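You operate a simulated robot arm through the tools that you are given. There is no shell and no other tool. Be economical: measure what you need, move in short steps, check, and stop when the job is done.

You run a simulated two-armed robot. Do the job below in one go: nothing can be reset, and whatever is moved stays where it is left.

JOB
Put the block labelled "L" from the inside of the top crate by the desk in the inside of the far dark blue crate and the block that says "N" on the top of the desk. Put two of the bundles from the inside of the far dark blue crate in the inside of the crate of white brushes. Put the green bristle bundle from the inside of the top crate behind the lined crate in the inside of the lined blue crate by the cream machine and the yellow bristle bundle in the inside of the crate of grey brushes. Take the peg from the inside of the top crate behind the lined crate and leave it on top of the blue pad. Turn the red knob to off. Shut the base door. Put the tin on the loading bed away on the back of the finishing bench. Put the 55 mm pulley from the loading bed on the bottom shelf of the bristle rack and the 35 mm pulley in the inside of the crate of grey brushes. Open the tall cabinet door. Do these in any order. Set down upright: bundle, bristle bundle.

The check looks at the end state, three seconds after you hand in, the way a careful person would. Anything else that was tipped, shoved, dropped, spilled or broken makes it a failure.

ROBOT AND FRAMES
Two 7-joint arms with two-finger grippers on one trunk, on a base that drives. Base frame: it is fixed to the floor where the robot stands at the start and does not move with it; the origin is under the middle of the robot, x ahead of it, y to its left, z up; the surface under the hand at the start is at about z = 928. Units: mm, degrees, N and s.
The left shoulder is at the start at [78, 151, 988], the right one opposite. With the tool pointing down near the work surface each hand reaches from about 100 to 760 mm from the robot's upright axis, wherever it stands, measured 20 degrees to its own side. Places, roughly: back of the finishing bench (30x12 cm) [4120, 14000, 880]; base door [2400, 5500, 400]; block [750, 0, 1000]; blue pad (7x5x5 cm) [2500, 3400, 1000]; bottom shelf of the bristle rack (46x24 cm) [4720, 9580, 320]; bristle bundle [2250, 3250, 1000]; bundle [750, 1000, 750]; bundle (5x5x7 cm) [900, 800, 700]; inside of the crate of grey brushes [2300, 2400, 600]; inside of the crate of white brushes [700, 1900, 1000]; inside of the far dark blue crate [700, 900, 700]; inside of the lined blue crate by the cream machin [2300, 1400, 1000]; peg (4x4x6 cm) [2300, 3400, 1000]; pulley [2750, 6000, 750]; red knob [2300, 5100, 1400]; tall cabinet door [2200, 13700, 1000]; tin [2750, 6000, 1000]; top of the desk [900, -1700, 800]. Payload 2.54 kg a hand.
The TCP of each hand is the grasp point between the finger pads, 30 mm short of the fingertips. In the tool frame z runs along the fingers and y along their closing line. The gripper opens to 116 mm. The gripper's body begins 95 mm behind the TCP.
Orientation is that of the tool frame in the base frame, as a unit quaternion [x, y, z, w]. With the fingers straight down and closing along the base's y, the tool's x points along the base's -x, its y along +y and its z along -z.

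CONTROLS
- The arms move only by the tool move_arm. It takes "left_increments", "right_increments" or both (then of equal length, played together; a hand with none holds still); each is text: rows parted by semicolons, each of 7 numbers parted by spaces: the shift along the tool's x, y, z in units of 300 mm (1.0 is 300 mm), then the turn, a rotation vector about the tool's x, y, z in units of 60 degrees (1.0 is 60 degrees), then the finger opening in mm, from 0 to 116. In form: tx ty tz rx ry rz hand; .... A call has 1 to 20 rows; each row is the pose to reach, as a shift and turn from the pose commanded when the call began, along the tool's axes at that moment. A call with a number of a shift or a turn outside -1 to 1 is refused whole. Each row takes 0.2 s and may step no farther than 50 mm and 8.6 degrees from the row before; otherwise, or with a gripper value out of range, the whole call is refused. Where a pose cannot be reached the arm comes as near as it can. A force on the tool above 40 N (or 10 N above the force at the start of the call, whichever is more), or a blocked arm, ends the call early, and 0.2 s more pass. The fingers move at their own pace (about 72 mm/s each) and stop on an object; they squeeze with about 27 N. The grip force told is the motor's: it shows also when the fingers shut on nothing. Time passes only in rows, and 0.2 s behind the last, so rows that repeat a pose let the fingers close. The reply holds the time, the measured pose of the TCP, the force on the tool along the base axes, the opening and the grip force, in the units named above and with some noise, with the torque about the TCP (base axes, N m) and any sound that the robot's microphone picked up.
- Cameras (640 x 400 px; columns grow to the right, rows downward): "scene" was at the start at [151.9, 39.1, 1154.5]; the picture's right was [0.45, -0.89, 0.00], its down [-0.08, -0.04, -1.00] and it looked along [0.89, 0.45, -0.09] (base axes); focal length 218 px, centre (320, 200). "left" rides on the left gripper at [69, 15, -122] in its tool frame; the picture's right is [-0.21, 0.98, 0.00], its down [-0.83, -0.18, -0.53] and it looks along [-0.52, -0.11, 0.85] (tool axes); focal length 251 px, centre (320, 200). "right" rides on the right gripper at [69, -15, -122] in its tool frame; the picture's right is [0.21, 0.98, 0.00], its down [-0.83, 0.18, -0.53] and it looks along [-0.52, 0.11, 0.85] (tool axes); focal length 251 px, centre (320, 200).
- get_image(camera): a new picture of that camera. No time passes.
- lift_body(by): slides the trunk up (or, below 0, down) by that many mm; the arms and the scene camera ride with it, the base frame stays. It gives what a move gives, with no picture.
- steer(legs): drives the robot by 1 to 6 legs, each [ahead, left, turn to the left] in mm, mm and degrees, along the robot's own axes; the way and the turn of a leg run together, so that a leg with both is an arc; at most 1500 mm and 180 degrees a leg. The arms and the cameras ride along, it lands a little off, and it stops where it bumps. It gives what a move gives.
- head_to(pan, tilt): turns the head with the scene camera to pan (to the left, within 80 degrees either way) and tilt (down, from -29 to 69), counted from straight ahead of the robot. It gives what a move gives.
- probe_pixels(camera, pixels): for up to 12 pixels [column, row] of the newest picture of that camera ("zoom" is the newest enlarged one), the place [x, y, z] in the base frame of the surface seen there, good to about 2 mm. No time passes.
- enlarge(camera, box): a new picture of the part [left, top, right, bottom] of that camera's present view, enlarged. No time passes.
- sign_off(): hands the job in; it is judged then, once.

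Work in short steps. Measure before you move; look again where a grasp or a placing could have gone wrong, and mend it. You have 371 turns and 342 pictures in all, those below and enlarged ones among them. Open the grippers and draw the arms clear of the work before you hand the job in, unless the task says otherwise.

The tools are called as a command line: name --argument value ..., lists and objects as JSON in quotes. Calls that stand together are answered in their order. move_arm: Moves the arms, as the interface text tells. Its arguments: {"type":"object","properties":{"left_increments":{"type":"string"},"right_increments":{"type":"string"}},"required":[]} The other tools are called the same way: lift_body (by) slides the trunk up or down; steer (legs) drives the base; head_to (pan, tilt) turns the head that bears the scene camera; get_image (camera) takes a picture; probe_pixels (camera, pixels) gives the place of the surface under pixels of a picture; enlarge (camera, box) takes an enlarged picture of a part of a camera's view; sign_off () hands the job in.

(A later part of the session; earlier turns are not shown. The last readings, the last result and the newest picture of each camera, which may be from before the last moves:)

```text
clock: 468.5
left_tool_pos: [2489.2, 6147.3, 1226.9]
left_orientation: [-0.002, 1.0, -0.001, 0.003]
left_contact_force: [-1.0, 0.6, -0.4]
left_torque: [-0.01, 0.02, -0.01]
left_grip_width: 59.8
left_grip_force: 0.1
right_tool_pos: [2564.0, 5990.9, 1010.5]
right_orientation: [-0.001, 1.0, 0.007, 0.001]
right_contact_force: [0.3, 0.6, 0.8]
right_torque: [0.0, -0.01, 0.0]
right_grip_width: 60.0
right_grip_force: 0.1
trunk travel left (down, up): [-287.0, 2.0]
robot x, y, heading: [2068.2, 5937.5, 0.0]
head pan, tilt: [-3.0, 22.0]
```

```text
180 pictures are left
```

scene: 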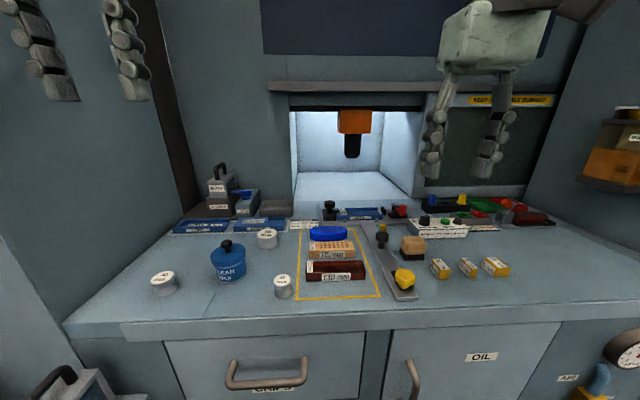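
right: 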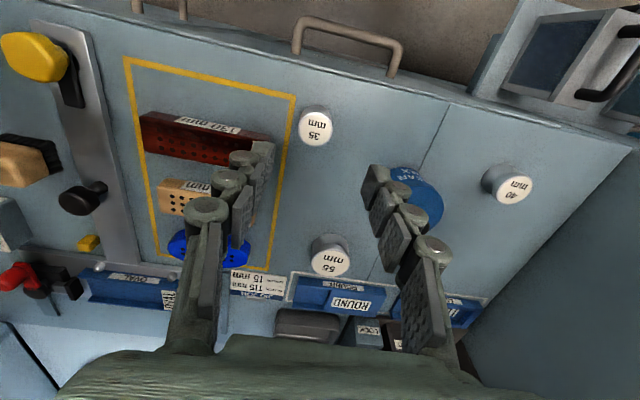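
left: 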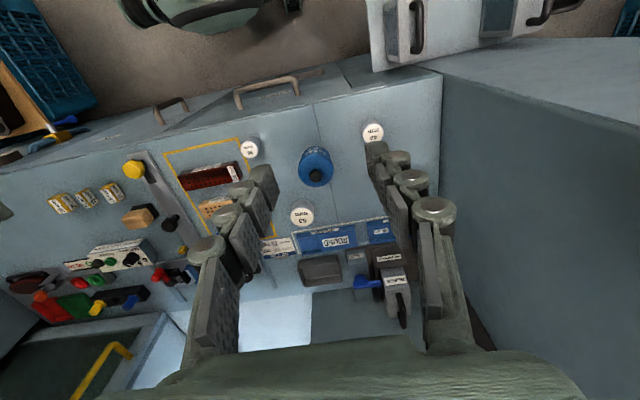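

Descend on the 35 mm pulley (z≈884) and close.

move_arm --right_increments "-0.025 -0.01 0.1 0 0 0 56; -0.025 -0.01 0.22 0 0 0 56; -0.025 -0.01 0.34 0 0 0 56; -0.025 -0.01 0.4 0 0 0 56; -0.025 -0.01 0.421 0 0 0 56; -0.025 -0.01 0.421 0 0 0 44; -0.025 -0.01 0.421 0 0 0 32; -0.025 -0.01 0.421 0 0 0 20; -0.025 -0.01 0.421 0 0 0 20"

get_image --camera "right"

```text
clock: 470.5
left_tool_pos: [2489.9, 6148.7, 1226.8]
left_orientation: [-0.002, 1.0, -0.001, 0.002]
left_contact_force: [-0.2, -0.9, -0.2]
left_torque: [0.01, -0.03, 0.02]
left_grip_width: 60.0
left_grip_force: 0.1
right_tool_pos: [2571.6, 5989.1, 884.5]
right_orientation: [-0.001, 1.0, 0.006, 0.001]
right_contact_force: [0.0, 0.0, -0.3]
right_torque: [0.0, 0.0, 0.01]
right_grip_width: 33.9
right_grip_force: 27.1
trunk travel left (down, up): [-287.0, 2.0]
robot x, y, heading: [2064.4, 5939.2, -0.1]
head pan, tilt: [-3.0, 22.0]
```

```text
179 pictures are left
```

right: 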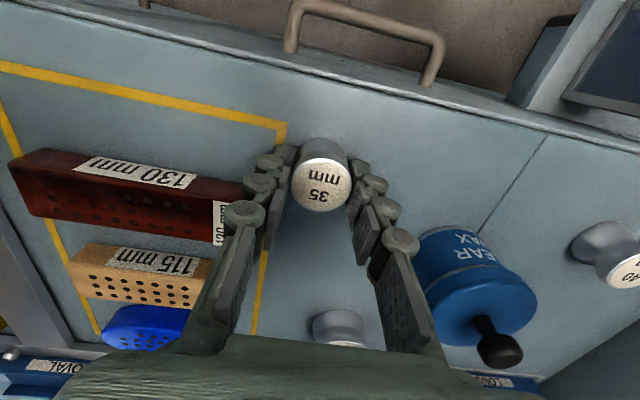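

Held. Lift, draw back, and drive back along the aisle to the grey-brush crate.

move_arm --right_increments "0 0 -0.1 0 0 0 20; 0 0 -0.25 0 0 0 20; 0 0 -0.4 0 0 0 20; 0 0 -0.55 0 0 0 20; 0 0 -0.7 0 0 0 20; 0.05 -0.05 -0.84 0 0 0 20; 0.15 -0.18 -0.86 0 0 0 20; 0.25 -0.31 -0.88 0 0 0 20; 0.35 -0.44 -0.9 0 0 0 20"

steer --legs '[[-570, 0, 0], [0, -1460, 0], [0, -1460, 0], [0, -450, 0]]'

head_to --pan -5 --tilt 35

get_image --camera "scene"

```text
clock: 472.5
left_tool_pos: [2489.1, 6147.0, 1227.8]
left_orientation: [-0.002, 1.0, 0.0, 0.004]
left_contact_force: [0.3, -0.7, 0.1]
left_torque: [0.04, -0.02, 0.01]
left_grip_width: 59.8
left_grip_force: 0.1
right_tool_pos: [2464.9, 5852.8, 1152.5]
right_orientation: [-0.001, 1.0, 0.007, 0.002]
right_contact_force: [-1.2, 0.1, -0.5]
right_torque: [0.03, 0.02, 0.01]
right_grip_width: 33.8
right_grip_force: 26.7
trunk travel left (down, up): [-287.0, 2.0]
robot x, y, heading: [2068.5, 5937.0, -0.2]
head pan, tilt: [-3.0, 22.0]
```

```text
clock: 507.6
left_tool_pos: [1932.4, 2791.8, 1226.8]
left_orientation: [-0.005, 1.0, -0.001, 0.004]
left_contact_force: [-0.1, 0.1, 0.2]
left_torque: [0.02, -0.02, 0.01]
left_grip_width: 60.0
left_grip_force: 0.0
right_tool_pos: [1910.2, 2496.7, 1152.1]
right_orientation: [-0.004, 1.0, 0.005, 0.001]
right_contact_force: [-0.2, -0.8, -1.5]
right_torque: [0.01, 0.01, -0.01]
right_grip_width: 33.5
right_grip_force: 26.9
trunk travel left (down, up): [-287.0, 2.0]
robot x, y, heading: [1511.6, 2577.8, 0.3]
head pan, tilt: [-3.0, 22.0]
```

```text
clock: 508.4
left_tool_pos: [1933.4, 2791.1, 1228.6]
left_orientation: [-0.005, 1.0, -0.001, 0.003]
left_contact_force: [0.7, 0.1, -0.8]
left_torque: [0.02, 0.0, 0.02]
left_grip_width: 60.2
left_grip_force: 0.1
right_tool_pos: [1910.4, 2497.4, 1153.2]
right_orientation: [-0.004, 1.0, 0.006, 0.002]
right_contact_force: [0.0, 0.3, -1.3]
right_torque: [-0.01, 0.0, -0.03]
right_grip_width: 33.4
right_grip_force: 26.7
trunk travel left (down, up): [-287.0, 2.0]
robot x, y, heading: [1511.7, 2574.1, 0.1]
head pan, tilt: [-5.0, 35.0]
```

```text
178 pictures are left
```

scene: 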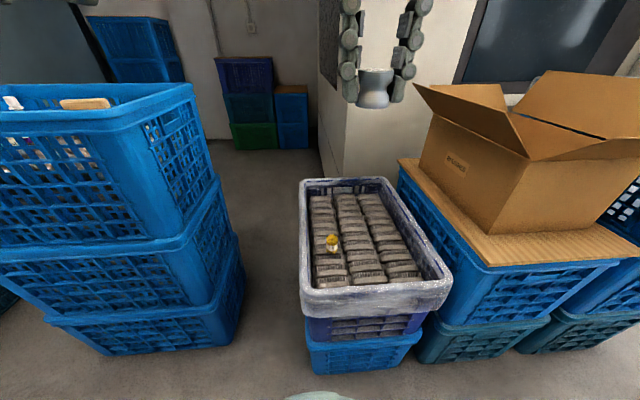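

Advance 85 mm and lower the trunk 200 mm; then place the pulley in the middle column near (2115,2385).

steer --legs '[[85, -10, 0]]'

lift_body --by -200

move_arm --right_increments "-0.1 -0.08 0.05 0 0 0 20; -0.2 -0.16 0.12 0 0 0 20; -0.3 -0.24 0.2 0 0 0 20; -0.38 -0.32 0.3 0 0 0 20; -0.4 -0.34 0.42 0 0 0 20; -0.4 -0.34 0.56 0 0 0 20; -0.4 -0.34 0.7 0 0 0 20; -0.4 -0.34 0.8 0 0 0 20"

get_image --camera "right"

```text
clock: 509.5
left_tool_pos: [2018.2, 2781.5, 1228.0]
left_orientation: [-0.004, 1.0, -0.001, 0.001]
left_contact_force: [1.0, 0.2, 0.3]
left_torque: [-0.01, 0.02, 0.03]
left_grip_width: 60.2
left_grip_force: 0.1
right_tool_pos: [1995.3, 2487.8, 1151.5]
right_orientation: [-0.004, 1.0, 0.005, 0.001]
right_contact_force: [0.7, 0.4, -1.7]
right_torque: [0.0, 0.05, -0.04]
right_grip_width: 33.7
right_grip_force: 27.6
trunk travel left (down, up): [-287.0, 2.0]
robot x, y, heading: [1593.8, 2568.5, 0.1]
head pan, tilt: [-5.0, 35.0]
```

```text
clock: 511.6
left_tool_pos: [2016.7, 2781.2, 1027.8]
left_orientation: [-0.004, 1.0, -0.002, 0.003]
left_contact_force: [0.8, 0.0, 1.0]
left_torque: [-0.02, -0.01, -0.01]
left_grip_width: 60.2
left_grip_force: 0.1
right_tool_pos: [1994.5, 2487.5, 952.4]
right_orientation: [-0.004, 1.0, 0.005, 0.001]
right_contact_force: [0.4, 0.5, -0.7]
right_torque: [0.02, 0.01, -0.05]
right_grip_width: 33.5
right_grip_force: 26.5
trunk travel left (down, up): [-87.0, 202.0]
robot x, y, heading: [1594.2, 2567.5, 0.5]
head pan, tilt: [-5.0, 35.0]
```

```text
clock: 513.5
left_tool_pos: [2017.6, 2782.2, 1027.5]
left_orientation: [-0.004, 1.0, -0.001, 0.003]
left_contact_force: [0.5, 0.4, -0.2]
left_torque: [0.02, 0.02, 0.0]
left_grip_width: 60.1
left_grip_force: 0.1
right_tool_pos: [2117.4, 2387.6, 710.5]
right_orientation: [-0.004, 1.0, 0.006, 0.001]
right_contact_force: [0.5, -0.2, -1.0]
right_torque: [0.0, -0.03, -0.02]
right_grip_width: 33.7
right_grip_force: 26.8
trunk travel left (down, up): [-87.0, 202.0]
robot x, y, heading: [1594.5, 2570.5, 0.2]
head pan, tilt: [-5.0, 35.0]
```

```text
177 pictures are left
```

right: 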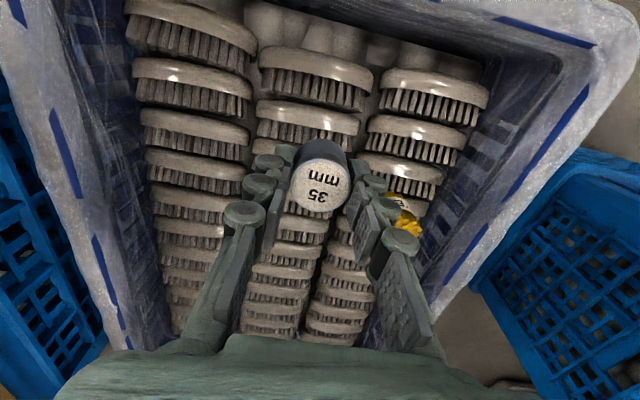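

Lower to contact.

move_arm --right_increments "0 0 0.1 0 0 0 20; 0 0 0.2 0 0 0 20; 0 0 0.28 0 0 0 20; 0 0 0.3 0 0 0 20; 0 0 0.31 0 0 0 20; 0 0 0.318 0 0 0 20; 0 0 0.326 0 0 0 20; 0 0 0.334 0 0 0 20; 0 0 0.342 0 0 0 20; 0 0 0.35 0 0 0 20; 0 0 0.358 0 0 0 20; 0 0 0.366 0 0 0 20"

```text
clock: 515.4
left_tool_pos: [2014.9, 2782.5, 1028.3]
left_orientation: [-0.005, 1.0, -0.001, 0.003]
left_contact_force: [0.9, 0.9, -0.1]
left_torque: [-0.04, -0.01, 0.01]
left_grip_width: 60.0
left_grip_force: 0.1
right_tool_pos: [2117.8, 2390.0, 616.7]
right_orientation: [-0.004, 1.0, 0.007, 0.006]
right_contact_force: [-7.7, 0.7, 17.6]
right_torque: [-0.31, 0.35, -0.13]
right_grip_width: 33.6
right_grip_force: 27.1
trunk travel left (down, up): [-87.0, 202.0]
robot x, y, heading: [1595.7, 2568.1, 0.1]
head pan, tilt: [-5.0, 35.0]
stopped in row 9 (right hand): the force on the tool passed its limit at 43 N (the readings are from after the stop); the commanded pose is now the measured one
```

Contact at 616. Open and rise.

move_arm --right_increments "0 0 0 0 0 0 38; 0 0 0 0 0 0 46; 0 0 0 0 0 0 54; 0 0 -0.08 0 0 0 54; 0 0 -0.2 0 0 0 54; 0 0 -0.35 0 0 0 54; 0 0 -0.5 0 0 0 54; 0 0 -0.65 0 0 0 54; 0 0.05 -0.8 0 0 0 54; 0.1 0.1 -0.9 0 0 0 54; 0.2 0.15 -0.98 0 0 0 54"

get_image --camera "right"

```text
clock: 517.8
left_tool_pos: [2016.9, 2782.2, 1027.4]
left_orientation: [-0.005, 1.0, 0.0, 0.003]
left_contact_force: [-0.4, 0.0, 0.2]
left_torque: [0.0, -0.01, -0.03]
left_grip_width: 60.0
left_grip_force: 0.0
right_tool_pos: [2055.4, 2431.6, 907.4]
right_orientation: [-0.003, 1.0, 0.007, 0.004]
right_contact_force: [0.7, 1.0, 0.5]
right_torque: [0.03, -0.01, -0.02]
right_grip_width: 54.1
right_grip_force: 0.0
trunk travel left (down, up): [-87.0, 202.0]
robot x, y, heading: [1593.0, 2567.8, 0.3]
head pan, tilt: [-5.0, 35.0]
```

```text
176 pictures are left
```

right: 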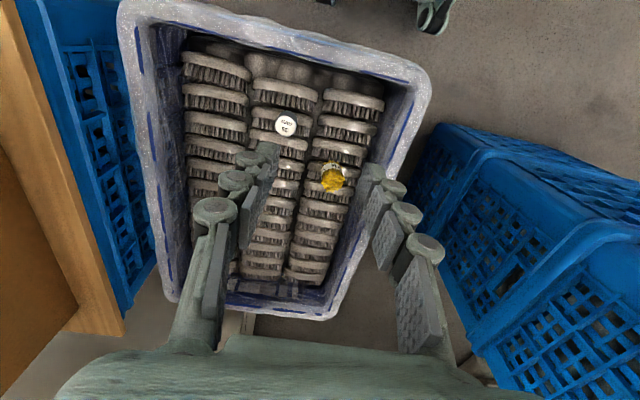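

Pulley and yellow both stand in the crate. Raise the trunk and return to the bench.

lift_body --by 200

steer --legs '[[-90, 0, -0.2], [0, 1460, 0], [0, 1460, 0], [0, 470, 0], [500, 0, 0]]'

head_to --pan 0 --tilt 25

get_image --camera "scene"

```text
clock: 519.9
left_tool_pos: [2016.7, 2782.2, 1227.4]
left_orientation: [-0.005, 1.0, -0.001, 0.002]
left_contact_force: [-0.1, -0.1, -0.9]
left_torque: [-0.01, 0.01, 0.0]
left_grip_width: 60.1
left_grip_force: 0.0
right_tool_pos: [2057.0, 2432.3, 1107.2]
right_orientation: [-0.003, 1.0, 0.007, 0.005]
right_contact_force: [0.5, 0.2, 0.7]
right_torque: [0.0, 0.01, 0.05]
right_grip_width: 53.9
right_grip_force: 0.2
trunk travel left (down, up): [-287.0, 2.0]
robot x, y, heading: [1594.9, 2568.8, 0.5]
head pan, tilt: [-5.0, 35.0]
```

```text
clock: 555.8
left_tool_pos: [2427.1, 6163.9, 1228.0]
left_orientation: [0.0, 1.0, -0.001, 0.003]
left_contact_force: [-0.2, -0.4, 0.3]
left_torque: [-0.02, 0.04, 0.01]
left_grip_width: 59.9
left_grip_force: 0.1
right_tool_pos: [2464.0, 5813.2, 1107.2]
right_orientation: [0.001, 1.0, 0.007, 0.004]
right_contact_force: [0.3, -0.4, -0.8]
right_torque: [0.04, 0.0, -0.01]
right_grip_width: 54.1
right_grip_force: 0.1
trunk travel left (down, up): [-287.0, 2.0]
robot x, y, heading: [2003.5, 5953.8, -0.4]
head pan, tilt: [-5.0, 35.0]
```

```text
clock: 556.5
left_tool_pos: [2427.2, 6163.4, 1227.1]
left_orientation: [-0.001, 1.0, -0.001, 0.003]
left_contact_force: [0.3, 0.3, -0.4]
left_torque: [0.01, 0.0, 0.02]
left_grip_width: 60.0
left_grip_force: 0.0
right_tool_pos: [2463.3, 5814.0, 1107.3]
right_orientation: [0.001, 1.0, 0.006, 0.004]
right_contact_force: [0.1, -0.5, -0.1]
right_torque: [0.02, -0.01, 0.0]
right_grip_width: 54.0
right_grip_force: 0.0
trunk travel left (down, up): [-287.0, 2.0]
robot x, y, heading: [2002.6, 5951.2, -0.4]
head pan, tilt: [0.0, 25.0]
```

```text
175 pictures are left
```

scene: 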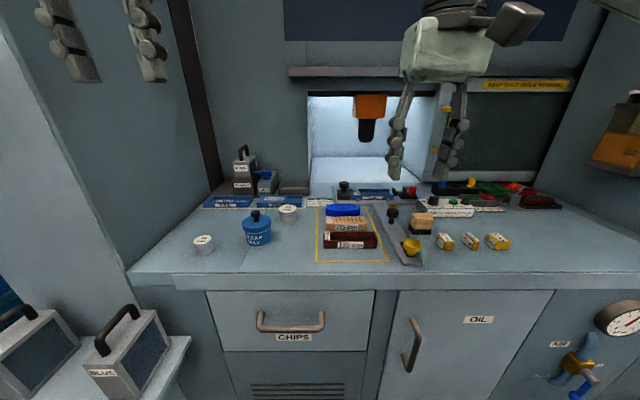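

I drive 125 mm ahead and 105 mm right so the left hand can reach the 55 mm pulley at ≈(2749,6044).

steer --legs '[[125, -105, 0.4]]'

move_arm --left_increments "-0.1 0 0.1 0 0 0 80; -0.2 0 0.2 0 0 0 90; -0.3 0 0.3 0 0 0 90; -0.4 0 0.4 0 0 0 90; -0.5 -0.02 0.5 0 0 0 90; -0.6 -0.04 0.6 0 0 0 90; -0.65 -0.05 0.7 0 0 0 90"

get_image --camera "left"

```text
clock: 558.1
left_tool_pos: [2549.5, 6064.2, 1226.7]
left_orientation: [-0.005, 1.0, -0.001, 0.003]
left_contact_force: [0.5, -0.3, 0.3]
left_torque: [0.05, 0.02, -0.01]
left_grip_width: 60.2
left_grip_force: 0.1
right_tool_pos: [2588.6, 5713.4, 1107.0]
right_orientation: [-0.004, 1.0, 0.007, 0.004]
right_contact_force: [-0.1, 0.0, -0.4]
right_torque: [-0.01, 0.03, 0.0]
right_grip_width: 54.2
right_grip_force: 0.2
trunk travel left (down, up): [-287.0, 2.0]
robot x, y, heading: [2126.5, 5850.2, 0.4]
head pan, tilt: [0.0, 25.0]
```

```text
clock: 559.7
left_tool_pos: [2746.8, 6049.9, 1017.6]
left_orientation: [-0.005, 1.0, 0.0, 0.003]
left_contact_force: [0.5, 0.0, -0.5]
left_torque: [0.0, 0.01, 0.0]
left_grip_width: 90.1
left_grip_force: 0.1
right_tool_pos: [2588.8, 5712.4, 1107.6]
right_orientation: [-0.004, 1.0, 0.007, 0.005]
right_contact_force: [0.5, 0.0, -0.2]
right_torque: [-0.01, -0.04, 0.01]
right_grip_width: 53.9
right_grip_force: 0.1
trunk travel left (down, up): [-287.0, 2.0]
robot x, y, heading: [2130.3, 5852.4, 0.4]
head pan, tilt: [0.0, 25.0]
```

```text
174 pictures are left
```

left: 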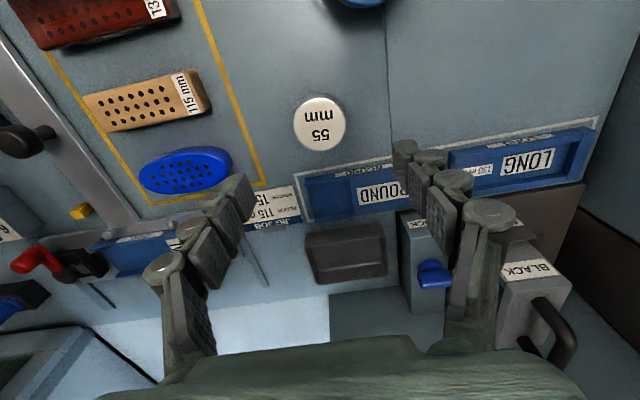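

probe_pixels --camera "left" --pixels '[[319, 123], [296, 125], [343, 118], [318, 100], [320, 146], [230, 175], [305, 190], [365, 4]]'

```text
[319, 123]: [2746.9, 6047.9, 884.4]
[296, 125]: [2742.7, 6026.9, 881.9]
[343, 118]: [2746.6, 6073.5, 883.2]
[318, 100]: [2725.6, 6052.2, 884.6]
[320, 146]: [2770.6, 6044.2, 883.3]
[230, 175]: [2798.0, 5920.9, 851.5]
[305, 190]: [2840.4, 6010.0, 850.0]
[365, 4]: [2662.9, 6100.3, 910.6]
```

Centred ((2748,6050)). Descend to z≈884 and close.

move_arm --left_increments "0 0 0.12 0 0 0 90; 0 0 0.25 0 0 0 90; 0 0 0.36 0 0 0 90; 0 0 0.42 0 0 0 90; 0 0 0.443 0 0 0 90; 0 0 0.443 0 0 0 75; 0 0 0.443 0 0 0 60; 0 0 0.443 0 0 0 45; 0 0 0.443 0 0 0 40; 0 0 0.443 0 0 0 40"

get_image --camera "left"

```text
clock: 561.9
left_tool_pos: [2746.3, 6049.5, 885.7]
left_orientation: [-0.005, 1.0, -0.001, 0.003]
left_contact_force: [-0.5, -0.6, 0.9]
left_torque: [-0.1, 0.01, 0.0]
left_grip_width: 53.9
left_grip_force: 26.9
right_tool_pos: [2587.9, 5713.3, 1108.1]
right_orientation: [-0.003, 1.0, 0.007, 0.004]
right_contact_force: [0.6, -0.4, 0.1]
right_torque: [-0.05, 0.01, 0.01]
right_grip_width: 54.3
right_grip_force: 0.1
trunk travel left (down, up): [-287.0, 2.0]
robot x, y, heading: [2126.9, 5849.5, 0.2]
head pan, tilt: [0.0, 25.0]
```

```text
173 pictures are left
```

left: 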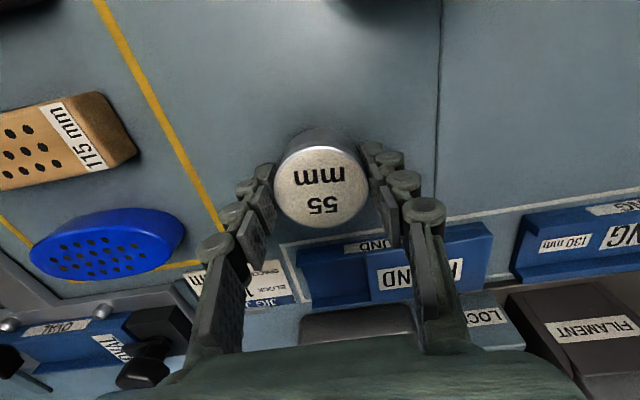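

Held (53.9 mm). Lift straight up, then draw back and outward.

move_arm --left_increments "0 0 -0.1 0 0 0 40; 0 0 -0.25 0 0 0 40; 0 0 -0.4 0 0 0 40; 0 0 -0.55 0 0 0 40; 0.1 0 -0.65 0 0 0 40; 0.22 0.02 -0.73 0 0 0 40; 0.35 0.05 -0.8 0 0 0 40; 0.48 0.1 -0.85 0 0 0 40; 0.6 0.2 -0.85 0 0 0 40; 0.7 0.3 -0.85 0 0 0 40; 0.75 0.42 -0.85 0 0 0 40"

get_image --camera "left"

```text
clock: 564.3
left_tool_pos: [2519.4, 6174.4, 1140.0]
left_orientation: [-0.005, 1.0, -0.002, 0.002]
left_contact_force: [0.6, -0.8, -2.2]
left_torque: [-0.03, 0.01, -0.01]
left_grip_width: 53.5
left_grip_force: 27.1
left hand out of reach, approached as far as the arm can: row 4
right_tool_pos: [2588.8, 5714.4, 1107.5]
right_orientation: [-0.004, 1.0, 0.006, 0.005]
right_contact_force: [0.1, 0.2, -0.5]
right_torque: [0.02, 0.0, 0.01]
right_grip_width: 54.0
right_grip_force: 0.0
trunk travel left (down, up): [-287.0, 2.0]
robot x, y, heading: [2127.6, 5851.9, 0.3]
head pan, tilt: [0.0, 25.0]
```

```text
172 pictures are left
```

left: 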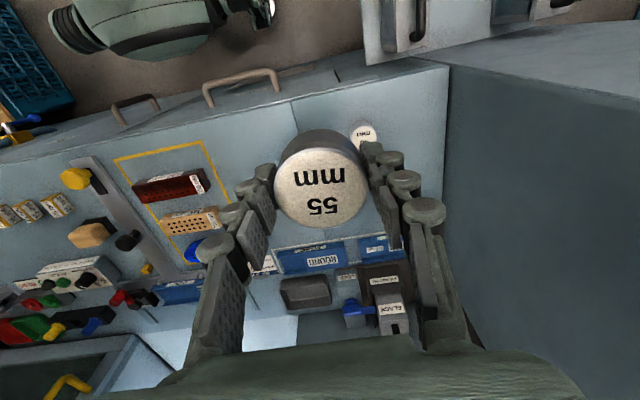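

Now the tin with the right hand: pull the left back 80 mm, strafe left 140 mm, and hover the right over the tin (≈(2630,6102)).

move_arm --left_increments "0.12 0 -0.02 0 0 0 40; 0.25 -0.03 -0.04 0 0 0 40"

steer --legs '[[-20, 140, -0.3]]'

move_arm --right_increments "0 0.1 -0.05 0 0 0 70; 0 0.22 -0.05 0 0 0 80; 0 0.35 -0.05 0 0 0 90; -0.03 0.5 -0.03 0 0 0 100; -0.06 0.64 0 0 0 0 110; -0.1 0.76 0.05 0 0 0 110; -0.15 0.83 0.15 0 0 0 110"

get_image --camera "right"

```text
clock: 564.9
left_tool_pos: [2443.3, 6163.7, 1150.6]
left_orientation: [-0.004, 1.0, 0.001, 0.003]
left_contact_force: [0.0, 0.0, -2.3]
left_torque: [0.02, 0.04, 0.01]
left_grip_width: 53.6
left_grip_force: 27.0
right_tool_pos: [2587.3, 5712.3, 1107.7]
right_orientation: [-0.004, 1.0, 0.007, 0.005]
right_contact_force: [0.0, -0.8, 0.3]
right_torque: [0.03, 0.01, -0.02]
right_grip_width: 54.0
right_grip_force: 0.0
trunk travel left (down, up): [-287.0, 2.0]
robot x, y, heading: [2124.0, 5849.7, 0.1]
head pan, tilt: [0.0, 25.0]
```

```text
clock: 566.9
left_tool_pos: [2425.8, 6303.3, 1151.3]
left_orientation: [-0.002, 1.0, -0.001, 0.002]
left_contact_force: [0.2, 0.1, -3.2]
left_torque: [0.0, -0.02, -0.02]
left_grip_width: 53.4
left_grip_force: 26.9
right_tool_pos: [2567.5, 5853.5, 1106.6]
right_orientation: [-0.001, 1.0, 0.006, 0.004]
right_contact_force: [0.7, 0.5, -0.2]
right_torque: [0.01, 0.0, -0.01]
right_grip_width: 54.1
right_grip_force: 0.1
trunk travel left (down, up): [-287.0, 2.0]
robot x, y, heading: [2106.6, 5989.9, 0.1]
head pan, tilt: [0.0, 25.0]
```

```text
clock: 568.5
left_tool_pos: [2426.6, 6303.7, 1150.9]
left_orientation: [-0.003, 1.0, -0.001, 0.003]
left_contact_force: [0.1, -0.7, -2.9]
left_torque: [0.0, 0.04, -0.01]
left_grip_width: 53.6
left_grip_force: 27.1
right_tool_pos: [2614.5, 6102.0, 1066.2]
right_orientation: [0.0, 1.0, 0.007, 0.003]
right_contact_force: [-0.3, 0.7, 0.1]
right_torque: [0.0, 0.04, -0.01]
right_grip_width: 110.1
right_grip_force: 0.1
trunk travel left (down, up): [-287.0, 2.0]
robot x, y, heading: [2104.8, 5992.4, -0.3]
head pan, tilt: [0.0, 25.0]
```

```text
171 pictures are left
```

right: 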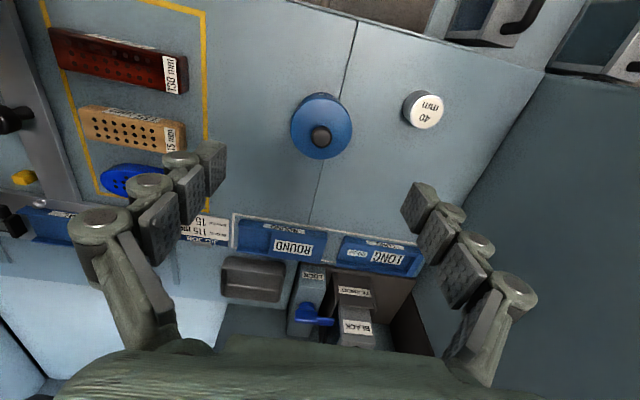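

probe_pixels --camera "right" --pixels '[[293, 125], [349, 125], [321, 96], [321, 155], [320, 136], [425, 108], [345, 145], [300, 145]]'

```text
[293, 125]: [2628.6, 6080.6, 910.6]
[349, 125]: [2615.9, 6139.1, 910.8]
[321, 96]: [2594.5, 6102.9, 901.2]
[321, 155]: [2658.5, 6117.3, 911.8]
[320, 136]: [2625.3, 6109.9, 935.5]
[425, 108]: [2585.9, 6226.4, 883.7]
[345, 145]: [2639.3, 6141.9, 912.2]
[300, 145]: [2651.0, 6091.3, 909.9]
```

Tin centre ≈(2627,6110), Ø≈66. Descend to z≈884 with 104 mm opening.

move_arm --right_increments "-0.042 0.027 0.1 0 0 0 106; -0.042 0.027 0.24 0 0 0 104; -0.042 0.027 0.38 0 0 0 104; -0.042 0.027 0.5 0 0 0 104; -0.042 0.027 0.57 0 0 0 104; -0.042 0.027 0.607 0 0 0 104; -0.042 0.027 0.607 0 0 0 104"

get_image --camera "right"

```text
clock: 570.1
left_tool_pos: [2425.7, 6303.2, 1150.4]
left_orientation: [-0.003, 1.0, 0.0, 0.002]
left_contact_force: [-0.9, -0.1, -2.3]
left_torque: [0.0, -0.02, 0.0]
left_grip_width: 53.7
left_grip_force: 27.3
right_tool_pos: [2627.4, 6113.2, 883.7]
right_orientation: [-0.001, 1.0, 0.007, 0.005]
right_contact_force: [0.1, 0.1, 0.3]
right_torque: [0.03, 0.01, 0.04]
right_grip_width: 103.8
right_grip_force: 0.1
trunk travel left (down, up): [-287.0, 2.0]
robot x, y, heading: [2106.8, 5996.1, 0.1]
head pan, tilt: [0.0, 25.0]
```

```text
170 pictures are left
```

right: 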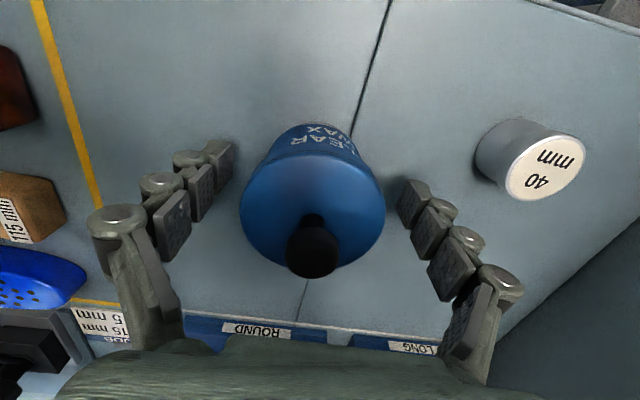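

Good. Close gently.

move_arm --right_increments "0 -0.007 0 0 0 0 90; 0 -0.007 0 0 0 0 80; 0 -0.007 0 0 0 0 72; 0 -0.007 0 0 0 0 62; 0 -0.007 0 0 0 0 50; 0 -0.007 0 0 0 0 50; 0 0 -0.04 0 0 0 50; 0 0 -0.1 0 0 0 50; 0 0 -0.2 0 0 0 50"

get_image --camera "right"

get_image --camera "scene"

```text
clock: 572.1
left_tool_pos: [2425.3, 6304.1, 1151.7]
left_orientation: [-0.002, 1.0, -0.001, 0.002]
left_contact_force: [-0.7, 0.2, -2.2]
left_torque: [0.0, 0.01, 0.01]
left_grip_width: 53.7
left_grip_force: 27.1
right_tool_pos: [2626.2, 6111.3, 944.2]
right_orientation: [-0.002, 1.0, 0.006, 0.004]
right_contact_force: [-0.7, 0.4, -0.6]
right_torque: [0.01, -0.03, 0.02]
right_grip_width: 68.1
right_grip_force: 27.0
trunk travel left (down, up): [-287.0, 2.0]
robot x, y, heading: [2104.6, 5989.9, 0.3]
head pan, tilt: [0.0, 25.0]
heard: snap
```

```text
169 pictures are left
```

right: 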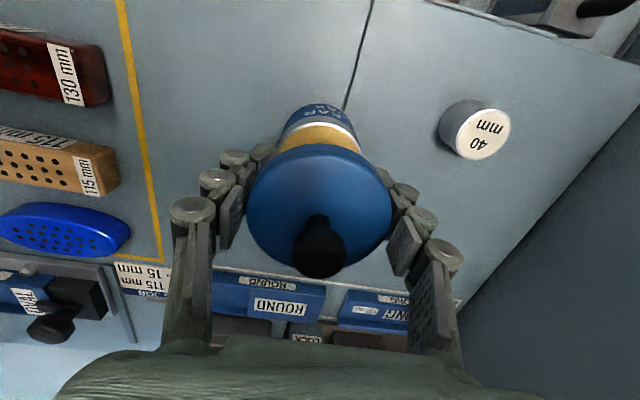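

```text
168 pictures are left
```

scene: 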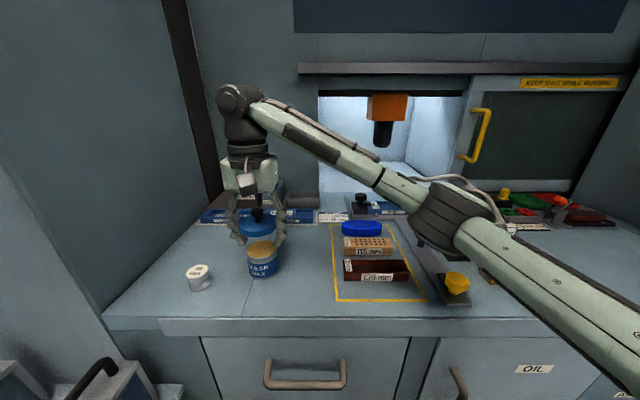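

The lid snapped off in the grip; the body stayed. I look closely before refitting the lid.

enlarge --camera "scene" --box '[220, 195, 300, 285]'

probe_pixels --camera "zoom" --pixels '[[320, 130], [320, 160], [320, 185], [320, 210], [320, 225], [320, 260], [320, 300], [320, 340], [270, 290], [375, 290], [270, 210], [380, 205]]'

```text
4.44 times, centred on (260, 240) of scene
```

zoom: 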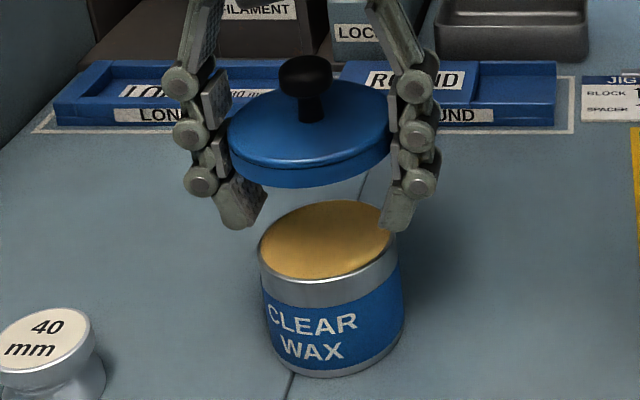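

```text
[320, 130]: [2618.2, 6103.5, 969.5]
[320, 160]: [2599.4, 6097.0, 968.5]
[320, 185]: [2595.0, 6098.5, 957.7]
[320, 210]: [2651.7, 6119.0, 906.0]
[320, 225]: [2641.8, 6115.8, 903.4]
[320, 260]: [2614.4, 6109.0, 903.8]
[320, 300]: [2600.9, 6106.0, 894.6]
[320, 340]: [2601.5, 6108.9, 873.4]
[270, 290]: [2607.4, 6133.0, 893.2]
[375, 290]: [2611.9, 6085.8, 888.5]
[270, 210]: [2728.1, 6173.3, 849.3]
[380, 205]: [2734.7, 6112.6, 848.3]
```

Lid skirt is ~13 mm (seated bottom ≈896), body Ø≈58 below it. I press the lid back on: lower 60 mm at the same xy, pushing slightly.

move_arm --right_increments "0 -0.003 0.08 0 0 0 50; 0 -0.003 0.16 0 0 0 50; 0 -0.003 0.185 0 0 0 50; 0 -0.003 0.195 0 0 0 50; 0 -0.003 0.2 0 0 0 50; 0 -0.003 0.205 0 0 0 50; 0 -0.003 0.21 0 0 0 50"

enlarge --camera "scene" --box '[220, 205, 300, 295]'

```text
clock: 572.6
left_tool_pos: [2426.1, 6303.3, 1150.3]
left_orientation: [-0.002, 1.0, -0.001, 0.002]
left_contact_force: [1.3, 0.7, -1.6]
left_torque: [-0.01, 0.06, 0.01]
left_grip_width: 54.1
left_grip_force: 26.7
right_tool_pos: [2627.4, 6112.4, 925.4]
right_orientation: [-0.003, 1.0, 0.012, 0.01]
right_contact_force: [-1.9, 0.6, 5.1]
right_torque: [0.21, 0.05, 0.07]
right_grip_width: 68.3
right_grip_force: 26.9
trunk travel left (down, up): [-287.0, 2.0]
robot x, y, heading: [2108.6, 5990.8, 0.1]
head pan, tilt: [0.0, 25.0]
stopped in row 2 (right hand): the force on the tool passed its limit at 52 N (the readings are from after the stop); the commanded pose is now the measured one
```

```text
4.44 times, centred on (260, 250) of scene
```

zoom: 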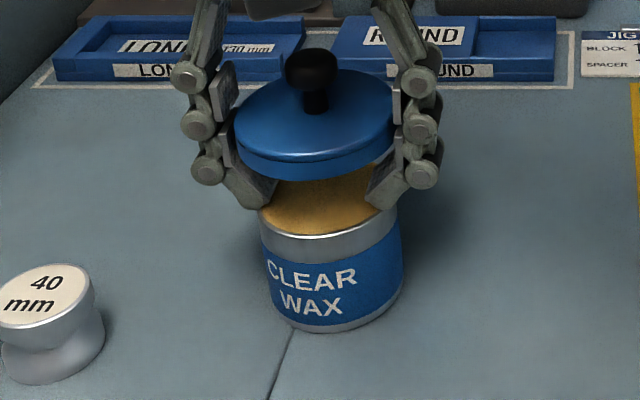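

The curled fingertips hit the tin rim, so I can't seat the lid this way. I'll set the lid on the free bed at ≈(2575,6010), then regrip it by its black knob.

move_arm --right_increments "0 0 -0.1 0 0 0 50; 0.05 -0.1 -0.15 0 0 0 50; 0.1 -0.2 -0.15 0 0 0 50; 0.15 -0.3 -0.15 0 0 0 50; 0.173 -0.34 -0.1 0 0 0 50; 0.173 -0.34 0 0 0 0 50; 0.173 -0.34 0.1 0 0 0 50; 0.173 -0.34 0.15 0 0 0 50"

get_image --camera "right"

get_image --camera "scene"

```text
clock: 574.4
left_tool_pos: [2426.0, 6303.8, 1150.6]
left_orientation: [-0.002, 1.0, -0.002, 0.003]
left_contact_force: [-0.5, 0.4, -1.9]
left_torque: [-0.02, 0.0, 0.02]
left_grip_width: 53.6
left_grip_force: 27.1
right_tool_pos: [2577.2, 6010.8, 875.6]
right_orientation: [-0.002, 1.0, 0.011, 0.012]
right_contact_force: [0.3, 0.7, -0.4]
right_torque: [0.01, -0.01, -0.01]
right_grip_width: 68.6
right_grip_force: 27.1
trunk travel left (down, up): [-287.0, 2.0]
robot x, y, heading: [2107.1, 5991.2, 0.0]
head pan, tilt: [0.0, 25.0]
```

```text
165 pictures are left
```

right: 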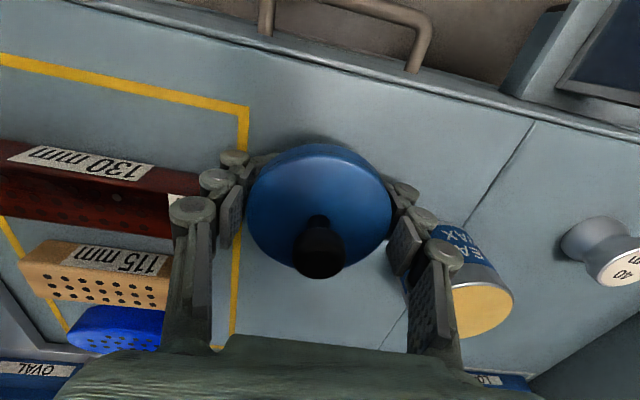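

```text
164 pictures are left
```

scene: 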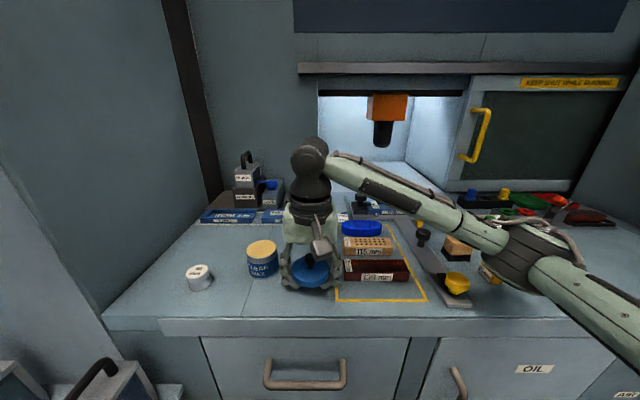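

Lower until contact, then open gradually.

move_arm --right_increments "0 0 0.01 0 0 0 50; 0 0 0.02 0 0 0 50; 0 0 0.03 0 0 0 50; 0 0 0.04 0 0 0 50; 0 0 0.05 0 0 0 50; 0 0 0.06 0 0 0 50; 0 0 0.07 0 0 0 50; 0 0 0.08 0 0 0 50"

enlarge --camera "scene" --box '[265, 230, 355, 310]'

```text
clock: 576.2
left_tool_pos: [2423.3, 6302.8, 1152.7]
left_orientation: [-0.002, 1.0, -0.002, 0.004]
left_contact_force: [-0.2, 1.1, -1.6]
left_torque: [0.01, 0.02, 0.01]
left_grip_width: 53.5
left_grip_force: 27.1
right_tool_pos: [2578.8, 6010.8, 855.8]
right_orientation: [-0.001, 1.0, 0.012, 0.014]
right_contact_force: [2.6, -5.8, 30.9]
right_torque: [-1.15, -0.01, 0.05]
right_grip_width: 68.7
right_grip_force: 26.9
trunk travel left (down, up): [-287.0, 2.0]
robot x, y, heading: [2107.4, 5994.0, 0.1]
head pan, tilt: [0.0, 25.0]
```

```text
5.00 times, centred on (310, 270) of scene
```

zoom: 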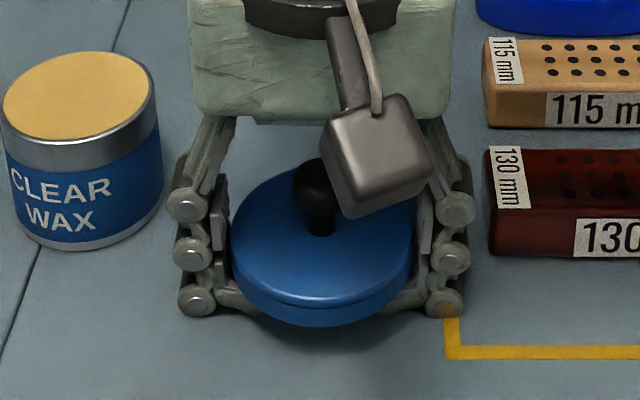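

Lid is a few mm above the bed. Ease up while opening gradually.

move_arm --right_increments "0 0 -0.01 0 0 0 66; 0 0 -0.02 0 0 0 70; 0 0 -0.03 0 0 0 76; 0 0 -0.06 0 0 0 84; 0 0 -0.1 0 0 0 90; 0 0 -0.1 0 0 0 90"

enlarge --camera "scene" --box '[235, 220, 355, 310]'

```text
clock: 577.6
left_tool_pos: [2425.7, 6303.2, 1152.2]
left_orientation: [-0.003, 1.0, -0.001, 0.003]
left_contact_force: [0.7, -0.3, -2.4]
left_torque: [0.0, -0.01, 0.02]
left_grip_width: 53.6
left_grip_force: 26.9
right_tool_pos: [2576.9, 6010.3, 882.5]
right_orientation: [-0.002, 1.0, 0.011, 0.01]
right_contact_force: [-0.7, 0.4, 0.3]
right_torque: [-0.02, -0.02, 0.0]
right_grip_width: 91.9
right_grip_force: 0.2
trunk travel left (down, up): [-287.0, 2.0]
robot x, y, heading: [2106.3, 5992.6, 0.2]
head pan, tilt: [0.0, 25.0]
```

```text
4.44 times, centred on (295, 265) of scene
```

zoom: 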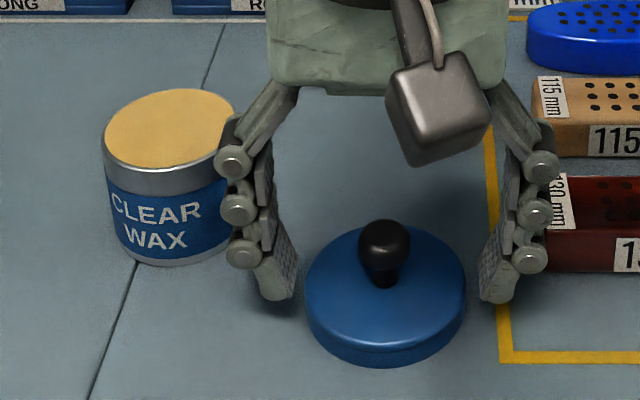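

The lid lies flat. I probe the knob and body positions.

probe_pixels --camera "zoom" --pixels '[[384, 235], [362, 245], [408, 245], [384, 260], [310, 300], [463, 285], [390, 345], [385, 228], [165, 130], [105, 140], [150, 165], [160, 95]]'

```text
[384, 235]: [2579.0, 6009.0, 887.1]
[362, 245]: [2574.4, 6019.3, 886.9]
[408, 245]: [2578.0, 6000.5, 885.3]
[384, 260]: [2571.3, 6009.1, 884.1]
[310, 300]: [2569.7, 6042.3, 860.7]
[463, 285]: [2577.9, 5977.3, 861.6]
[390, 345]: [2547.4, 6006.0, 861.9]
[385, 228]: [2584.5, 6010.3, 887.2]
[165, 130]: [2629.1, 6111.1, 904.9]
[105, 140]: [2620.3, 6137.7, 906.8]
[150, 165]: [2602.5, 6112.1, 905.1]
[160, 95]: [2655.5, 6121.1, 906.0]
```

Knob ≈(2580,6010), top 887. Rise to z≈896 and close on the knob.

move_arm --right_increments "-0.005 0 -0.02 0 0 0 90; -0.01 0 -0.043 0 0 0 80; -0.01 0 -0.043 0 0 0 60; -0.01 0 -0.043 0 0 0 45; -0.01 0 -0.043 0 0 0 30; -0.01 0 -0.043 0 0 0 15; -0.01 0 -0.043 0 0 0 10; -0.01 0 -0.043 0 0 0 10"

move_arm --right_increments "0 0 -0.1 0 0 0 10; 0 0 -0.25 0 0 0 10; 0 0 -0.3 0 0 0 10"

enlarge --camera "scene" --box '[235, 200, 355, 300]'

```text
clock: 579.4
left_tool_pos: [2425.0, 6303.2, 1151.3]
left_orientation: [-0.003, 1.0, 0.0, 0.003]
left_contact_force: [0.3, -0.9, -1.4]
left_torque: [-0.02, 0.02, 0.04]
left_grip_width: 54.0
left_grip_force: 26.9
right_tool_pos: [2581.2, 6010.6, 893.6]
right_orientation: [-0.002, 1.0, 0.011, 0.011]
right_contact_force: [0.3, 0.2, 0.2]
right_torque: [0.0, 0.03, 0.03]
right_grip_width: 19.5
right_grip_force: 27.4
trunk travel left (down, up): [-287.0, 2.0]
robot x, y, heading: [2107.8, 5989.9, 0.3]
head pan, tilt: [0.0, 25.0]
```

```text
clock: 580.2
left_tool_pos: [2426.0, 6301.9, 1150.9]
left_orientation: [-0.002, 1.0, 0.0, 0.002]
left_contact_force: [0.0, -0.5, -2.8]
left_torque: [0.01, 0.01, 0.02]
left_grip_width: 53.7
left_grip_force: 27.2
right_tool_pos: [2578.5, 6009.0, 985.2]
right_orientation: [-0.002, 1.0, 0.011, 0.01]
right_contact_force: [0.2, -0.4, -0.3]
right_torque: [0.0, -0.02, 0.01]
right_grip_width: 19.4
right_grip_force: 27.4
trunk travel left (down, up): [-287.0, 2.0]
robot x, y, heading: [2104.1, 5990.2, -0.0]
head pan, tilt: [0.0, 25.0]
```

```text
4.00 times, centred on (295, 250) of scene
```

zoom: 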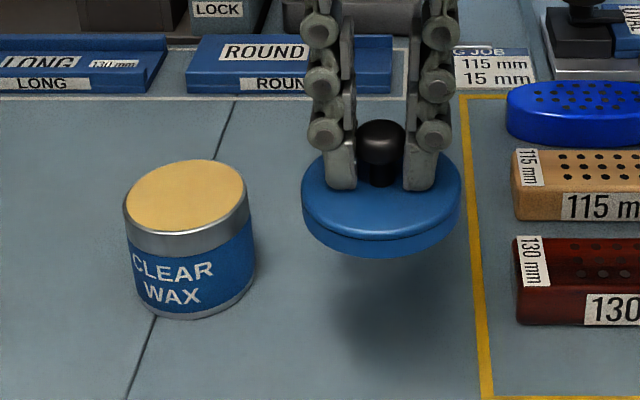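

probe_pixels --camera "zoom" --pixels '[[128, 200], [243, 185], [188, 228], [183, 163], [186, 195], [150, 215], [225, 215], [132, 225], [245, 222]]'

```text
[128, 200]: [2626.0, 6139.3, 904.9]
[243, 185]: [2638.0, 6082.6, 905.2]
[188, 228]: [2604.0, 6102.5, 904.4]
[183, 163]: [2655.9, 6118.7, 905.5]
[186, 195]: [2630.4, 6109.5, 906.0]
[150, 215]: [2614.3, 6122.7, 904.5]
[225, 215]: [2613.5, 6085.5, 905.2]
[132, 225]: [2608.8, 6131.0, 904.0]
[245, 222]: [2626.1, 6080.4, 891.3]
```

Body centre ≈(2631,6111). Carry the lid over it (fix small tilts), z≈960.

move_arm --right_increments "-0.04 0.08 0 0.01 0.01 0 10; -0.08 0.17 0 0.021 0.019 0 10; -0.13 0.26 0 0.021 0.019 0 10; -0.175 0.339 0 0.021 0.019 0 10; -0.175 0.339 0.08 0.021 0.019 0 10; -0.175 0.339 0.08 0.021 0.019 0 10"

enlarge --camera "scene" --box '[215, 200, 315, 290]'

```text
clock: 581.6
left_tool_pos: [2426.4, 6303.3, 1151.8]
left_orientation: [-0.002, 1.0, 0.0, 0.003]
left_contact_force: [-0.1, 0.9, -2.6]
left_torque: [0.01, -0.01, 0.03]
left_grip_width: 53.7
left_grip_force: 27.2
right_tool_pos: [2630.6, 6109.9, 964.8]
right_orientation: [-0.002, 1.0, 0.001, 0.001]
right_contact_force: [0.4, -0.1, -0.3]
right_torque: [0.01, -0.01, 0.01]
right_grip_width: 19.5
right_grip_force: 27.2
trunk travel left (down, up): [-287.0, 2.0]
robot x, y, heading: [2106.8, 5988.9, 0.0]
head pan, tilt: [0.0, 25.0]
```

```text
4.44 times, centred on (265, 245) of scene
```

zoom: 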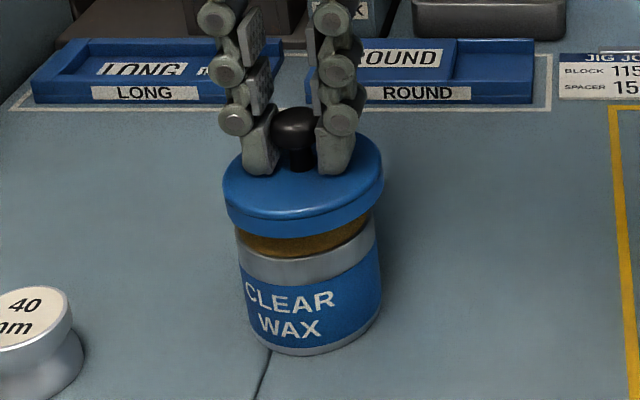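

Aligned. Press down stepwise.

move_arm --right_increments "0 0.002 0.03 0 0 0 10; 0 0.002 0.045 0 0 0 10; 0 0.002 0.055 0 0 0 10; 0 0.002 0.065 0 0 0 10; 0 0.002 0.075 0 0 0 10; 0 0.002 0.083 0 0 0 10; 0 0.002 0.09 0 0 0 10; 0 0.002 0.097 0 0 0 10; 0 0.002 0.104 0 0 0 10; 0 0.002 0.11 0 0 0 10"

enlarge --camera "scene" --box '[215, 200, 315, 290]'

```text
clock: 583.6
left_tool_pos: [2426.1, 6304.1, 1150.6]
left_orientation: [-0.003, 1.0, 0.0, 0.002]
left_contact_force: [0.7, -0.4, -2.2]
left_torque: [0.03, 0.02, 0.03]
left_grip_width: 53.4
left_grip_force: 26.8
right_tool_pos: [2629.9, 6113.3, 939.6]
right_orientation: [-0.003, 1.0, 0.005, 0.004]
right_contact_force: [-4.2, 0.4, 15.1]
right_torque: [-0.19, 0.32, 0.01]
right_grip_width: 19.5
right_grip_force: 26.6
trunk travel left (down, up): [-287.0, 2.0]
robot x, y, heading: [2103.9, 5992.0, 0.0]
head pan, tilt: [0.0, 25.0]
heard: snap
stopped in row 9 (right hand): the force on the tool passed its limit at 43 N (the readings are from after the stop); the commanded pose is now the measured one
```

```text
4.44 times, centred on (265, 245) of scene
```

zoom: 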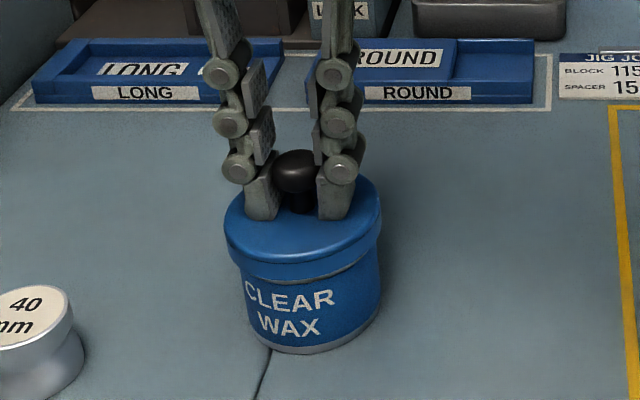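

Snap heard: the lid is seated. Release the knob, rise, draw back, then pitch the hand 60° to grasp the body below the lid.

move_arm --right_increments "0 0 0 0 0 0 25; 0 0 0 0 0 0 40; 0 0 -0.05 0 0 0 50; 0 0 -0.15 0 0 0 60; 0 0 -0.25 0 0 0 80; 0.1 0 -0.3 0 0 0 90; 0.22 0 -0.3 0 0 0 90; 0.34 0 -0.3 0 0 0 90"

move_arm --right_increments "0 0 0 0 -0.125 0 90; 0 0 0 0 -0.25 0 90; 0 0 0 0 -0.375 0 90; 0 0 0 0 -0.5 0 90; 0 0 0 0 -0.625 0 90; 0 0 0 0 -0.75 0 90; 0 0 0 0 -0.875 0 90; 0 0 0 0 -1.0 0 90"

get_image --camera "scene"

get_image --camera "right"

```text
clock: 585.4
left_tool_pos: [2425.7, 6304.6, 1150.9]
left_orientation: [-0.003, 1.0, -0.001, 0.003]
left_contact_force: [0.4, -0.1, -2.8]
left_torque: [-0.04, -0.02, 0.0]
left_grip_width: 53.4
left_grip_force: 27.0
right_tool_pos: [2527.7, 6110.9, 1027.9]
right_orientation: [-0.001, 1.0, 0.003, 0.002]
right_contact_force: [0.0, -0.2, 0.2]
right_torque: [0.03, -0.01, -0.03]
right_grip_width: 90.3
right_grip_force: 0.0
trunk travel left (down, up): [-287.0, 2.0]
robot x, y, heading: [2108.1, 5989.8, 0.0]
head pan, tilt: [0.0, 25.0]
```

```text
clock: 587.2
left_tool_pos: [2425.0, 6303.8, 1150.3]
left_orientation: [-0.002, 1.0, 0.0, 0.002]
left_contact_force: [-0.2, 0.5, -1.9]
left_torque: [0.04, 0.02, 0.0]
left_grip_width: 53.6
left_grip_force: 27.0
right_tool_pos: [2528.5, 6111.5, 1026.6]
right_orientation: [0.0, 0.864, 0.005, 0.504]
right_contact_force: [0.2, -0.5, -0.1]
right_torque: [-0.02, 0.03, 0.01]
right_grip_width: 90.2
right_grip_force: 0.0
trunk travel left (down, up): [-287.0, 2.0]
robot x, y, heading: [2104.2, 5993.4, -0.0]
head pan, tilt: [0.0, 25.0]
```

```text
158 pictures are left
```

scene: 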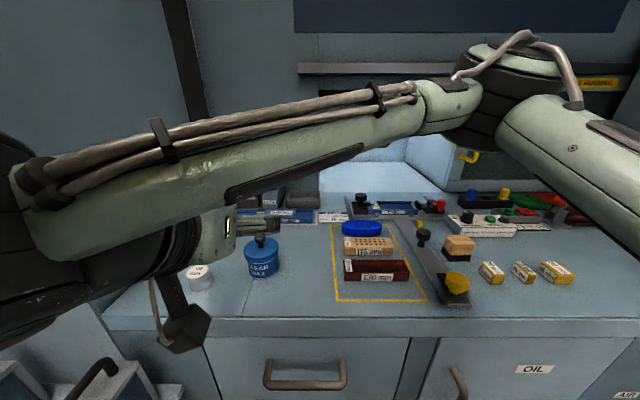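

```text
157 pictures are left
```

right: 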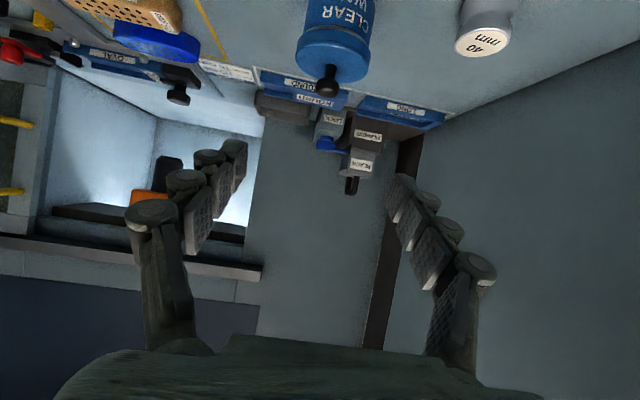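

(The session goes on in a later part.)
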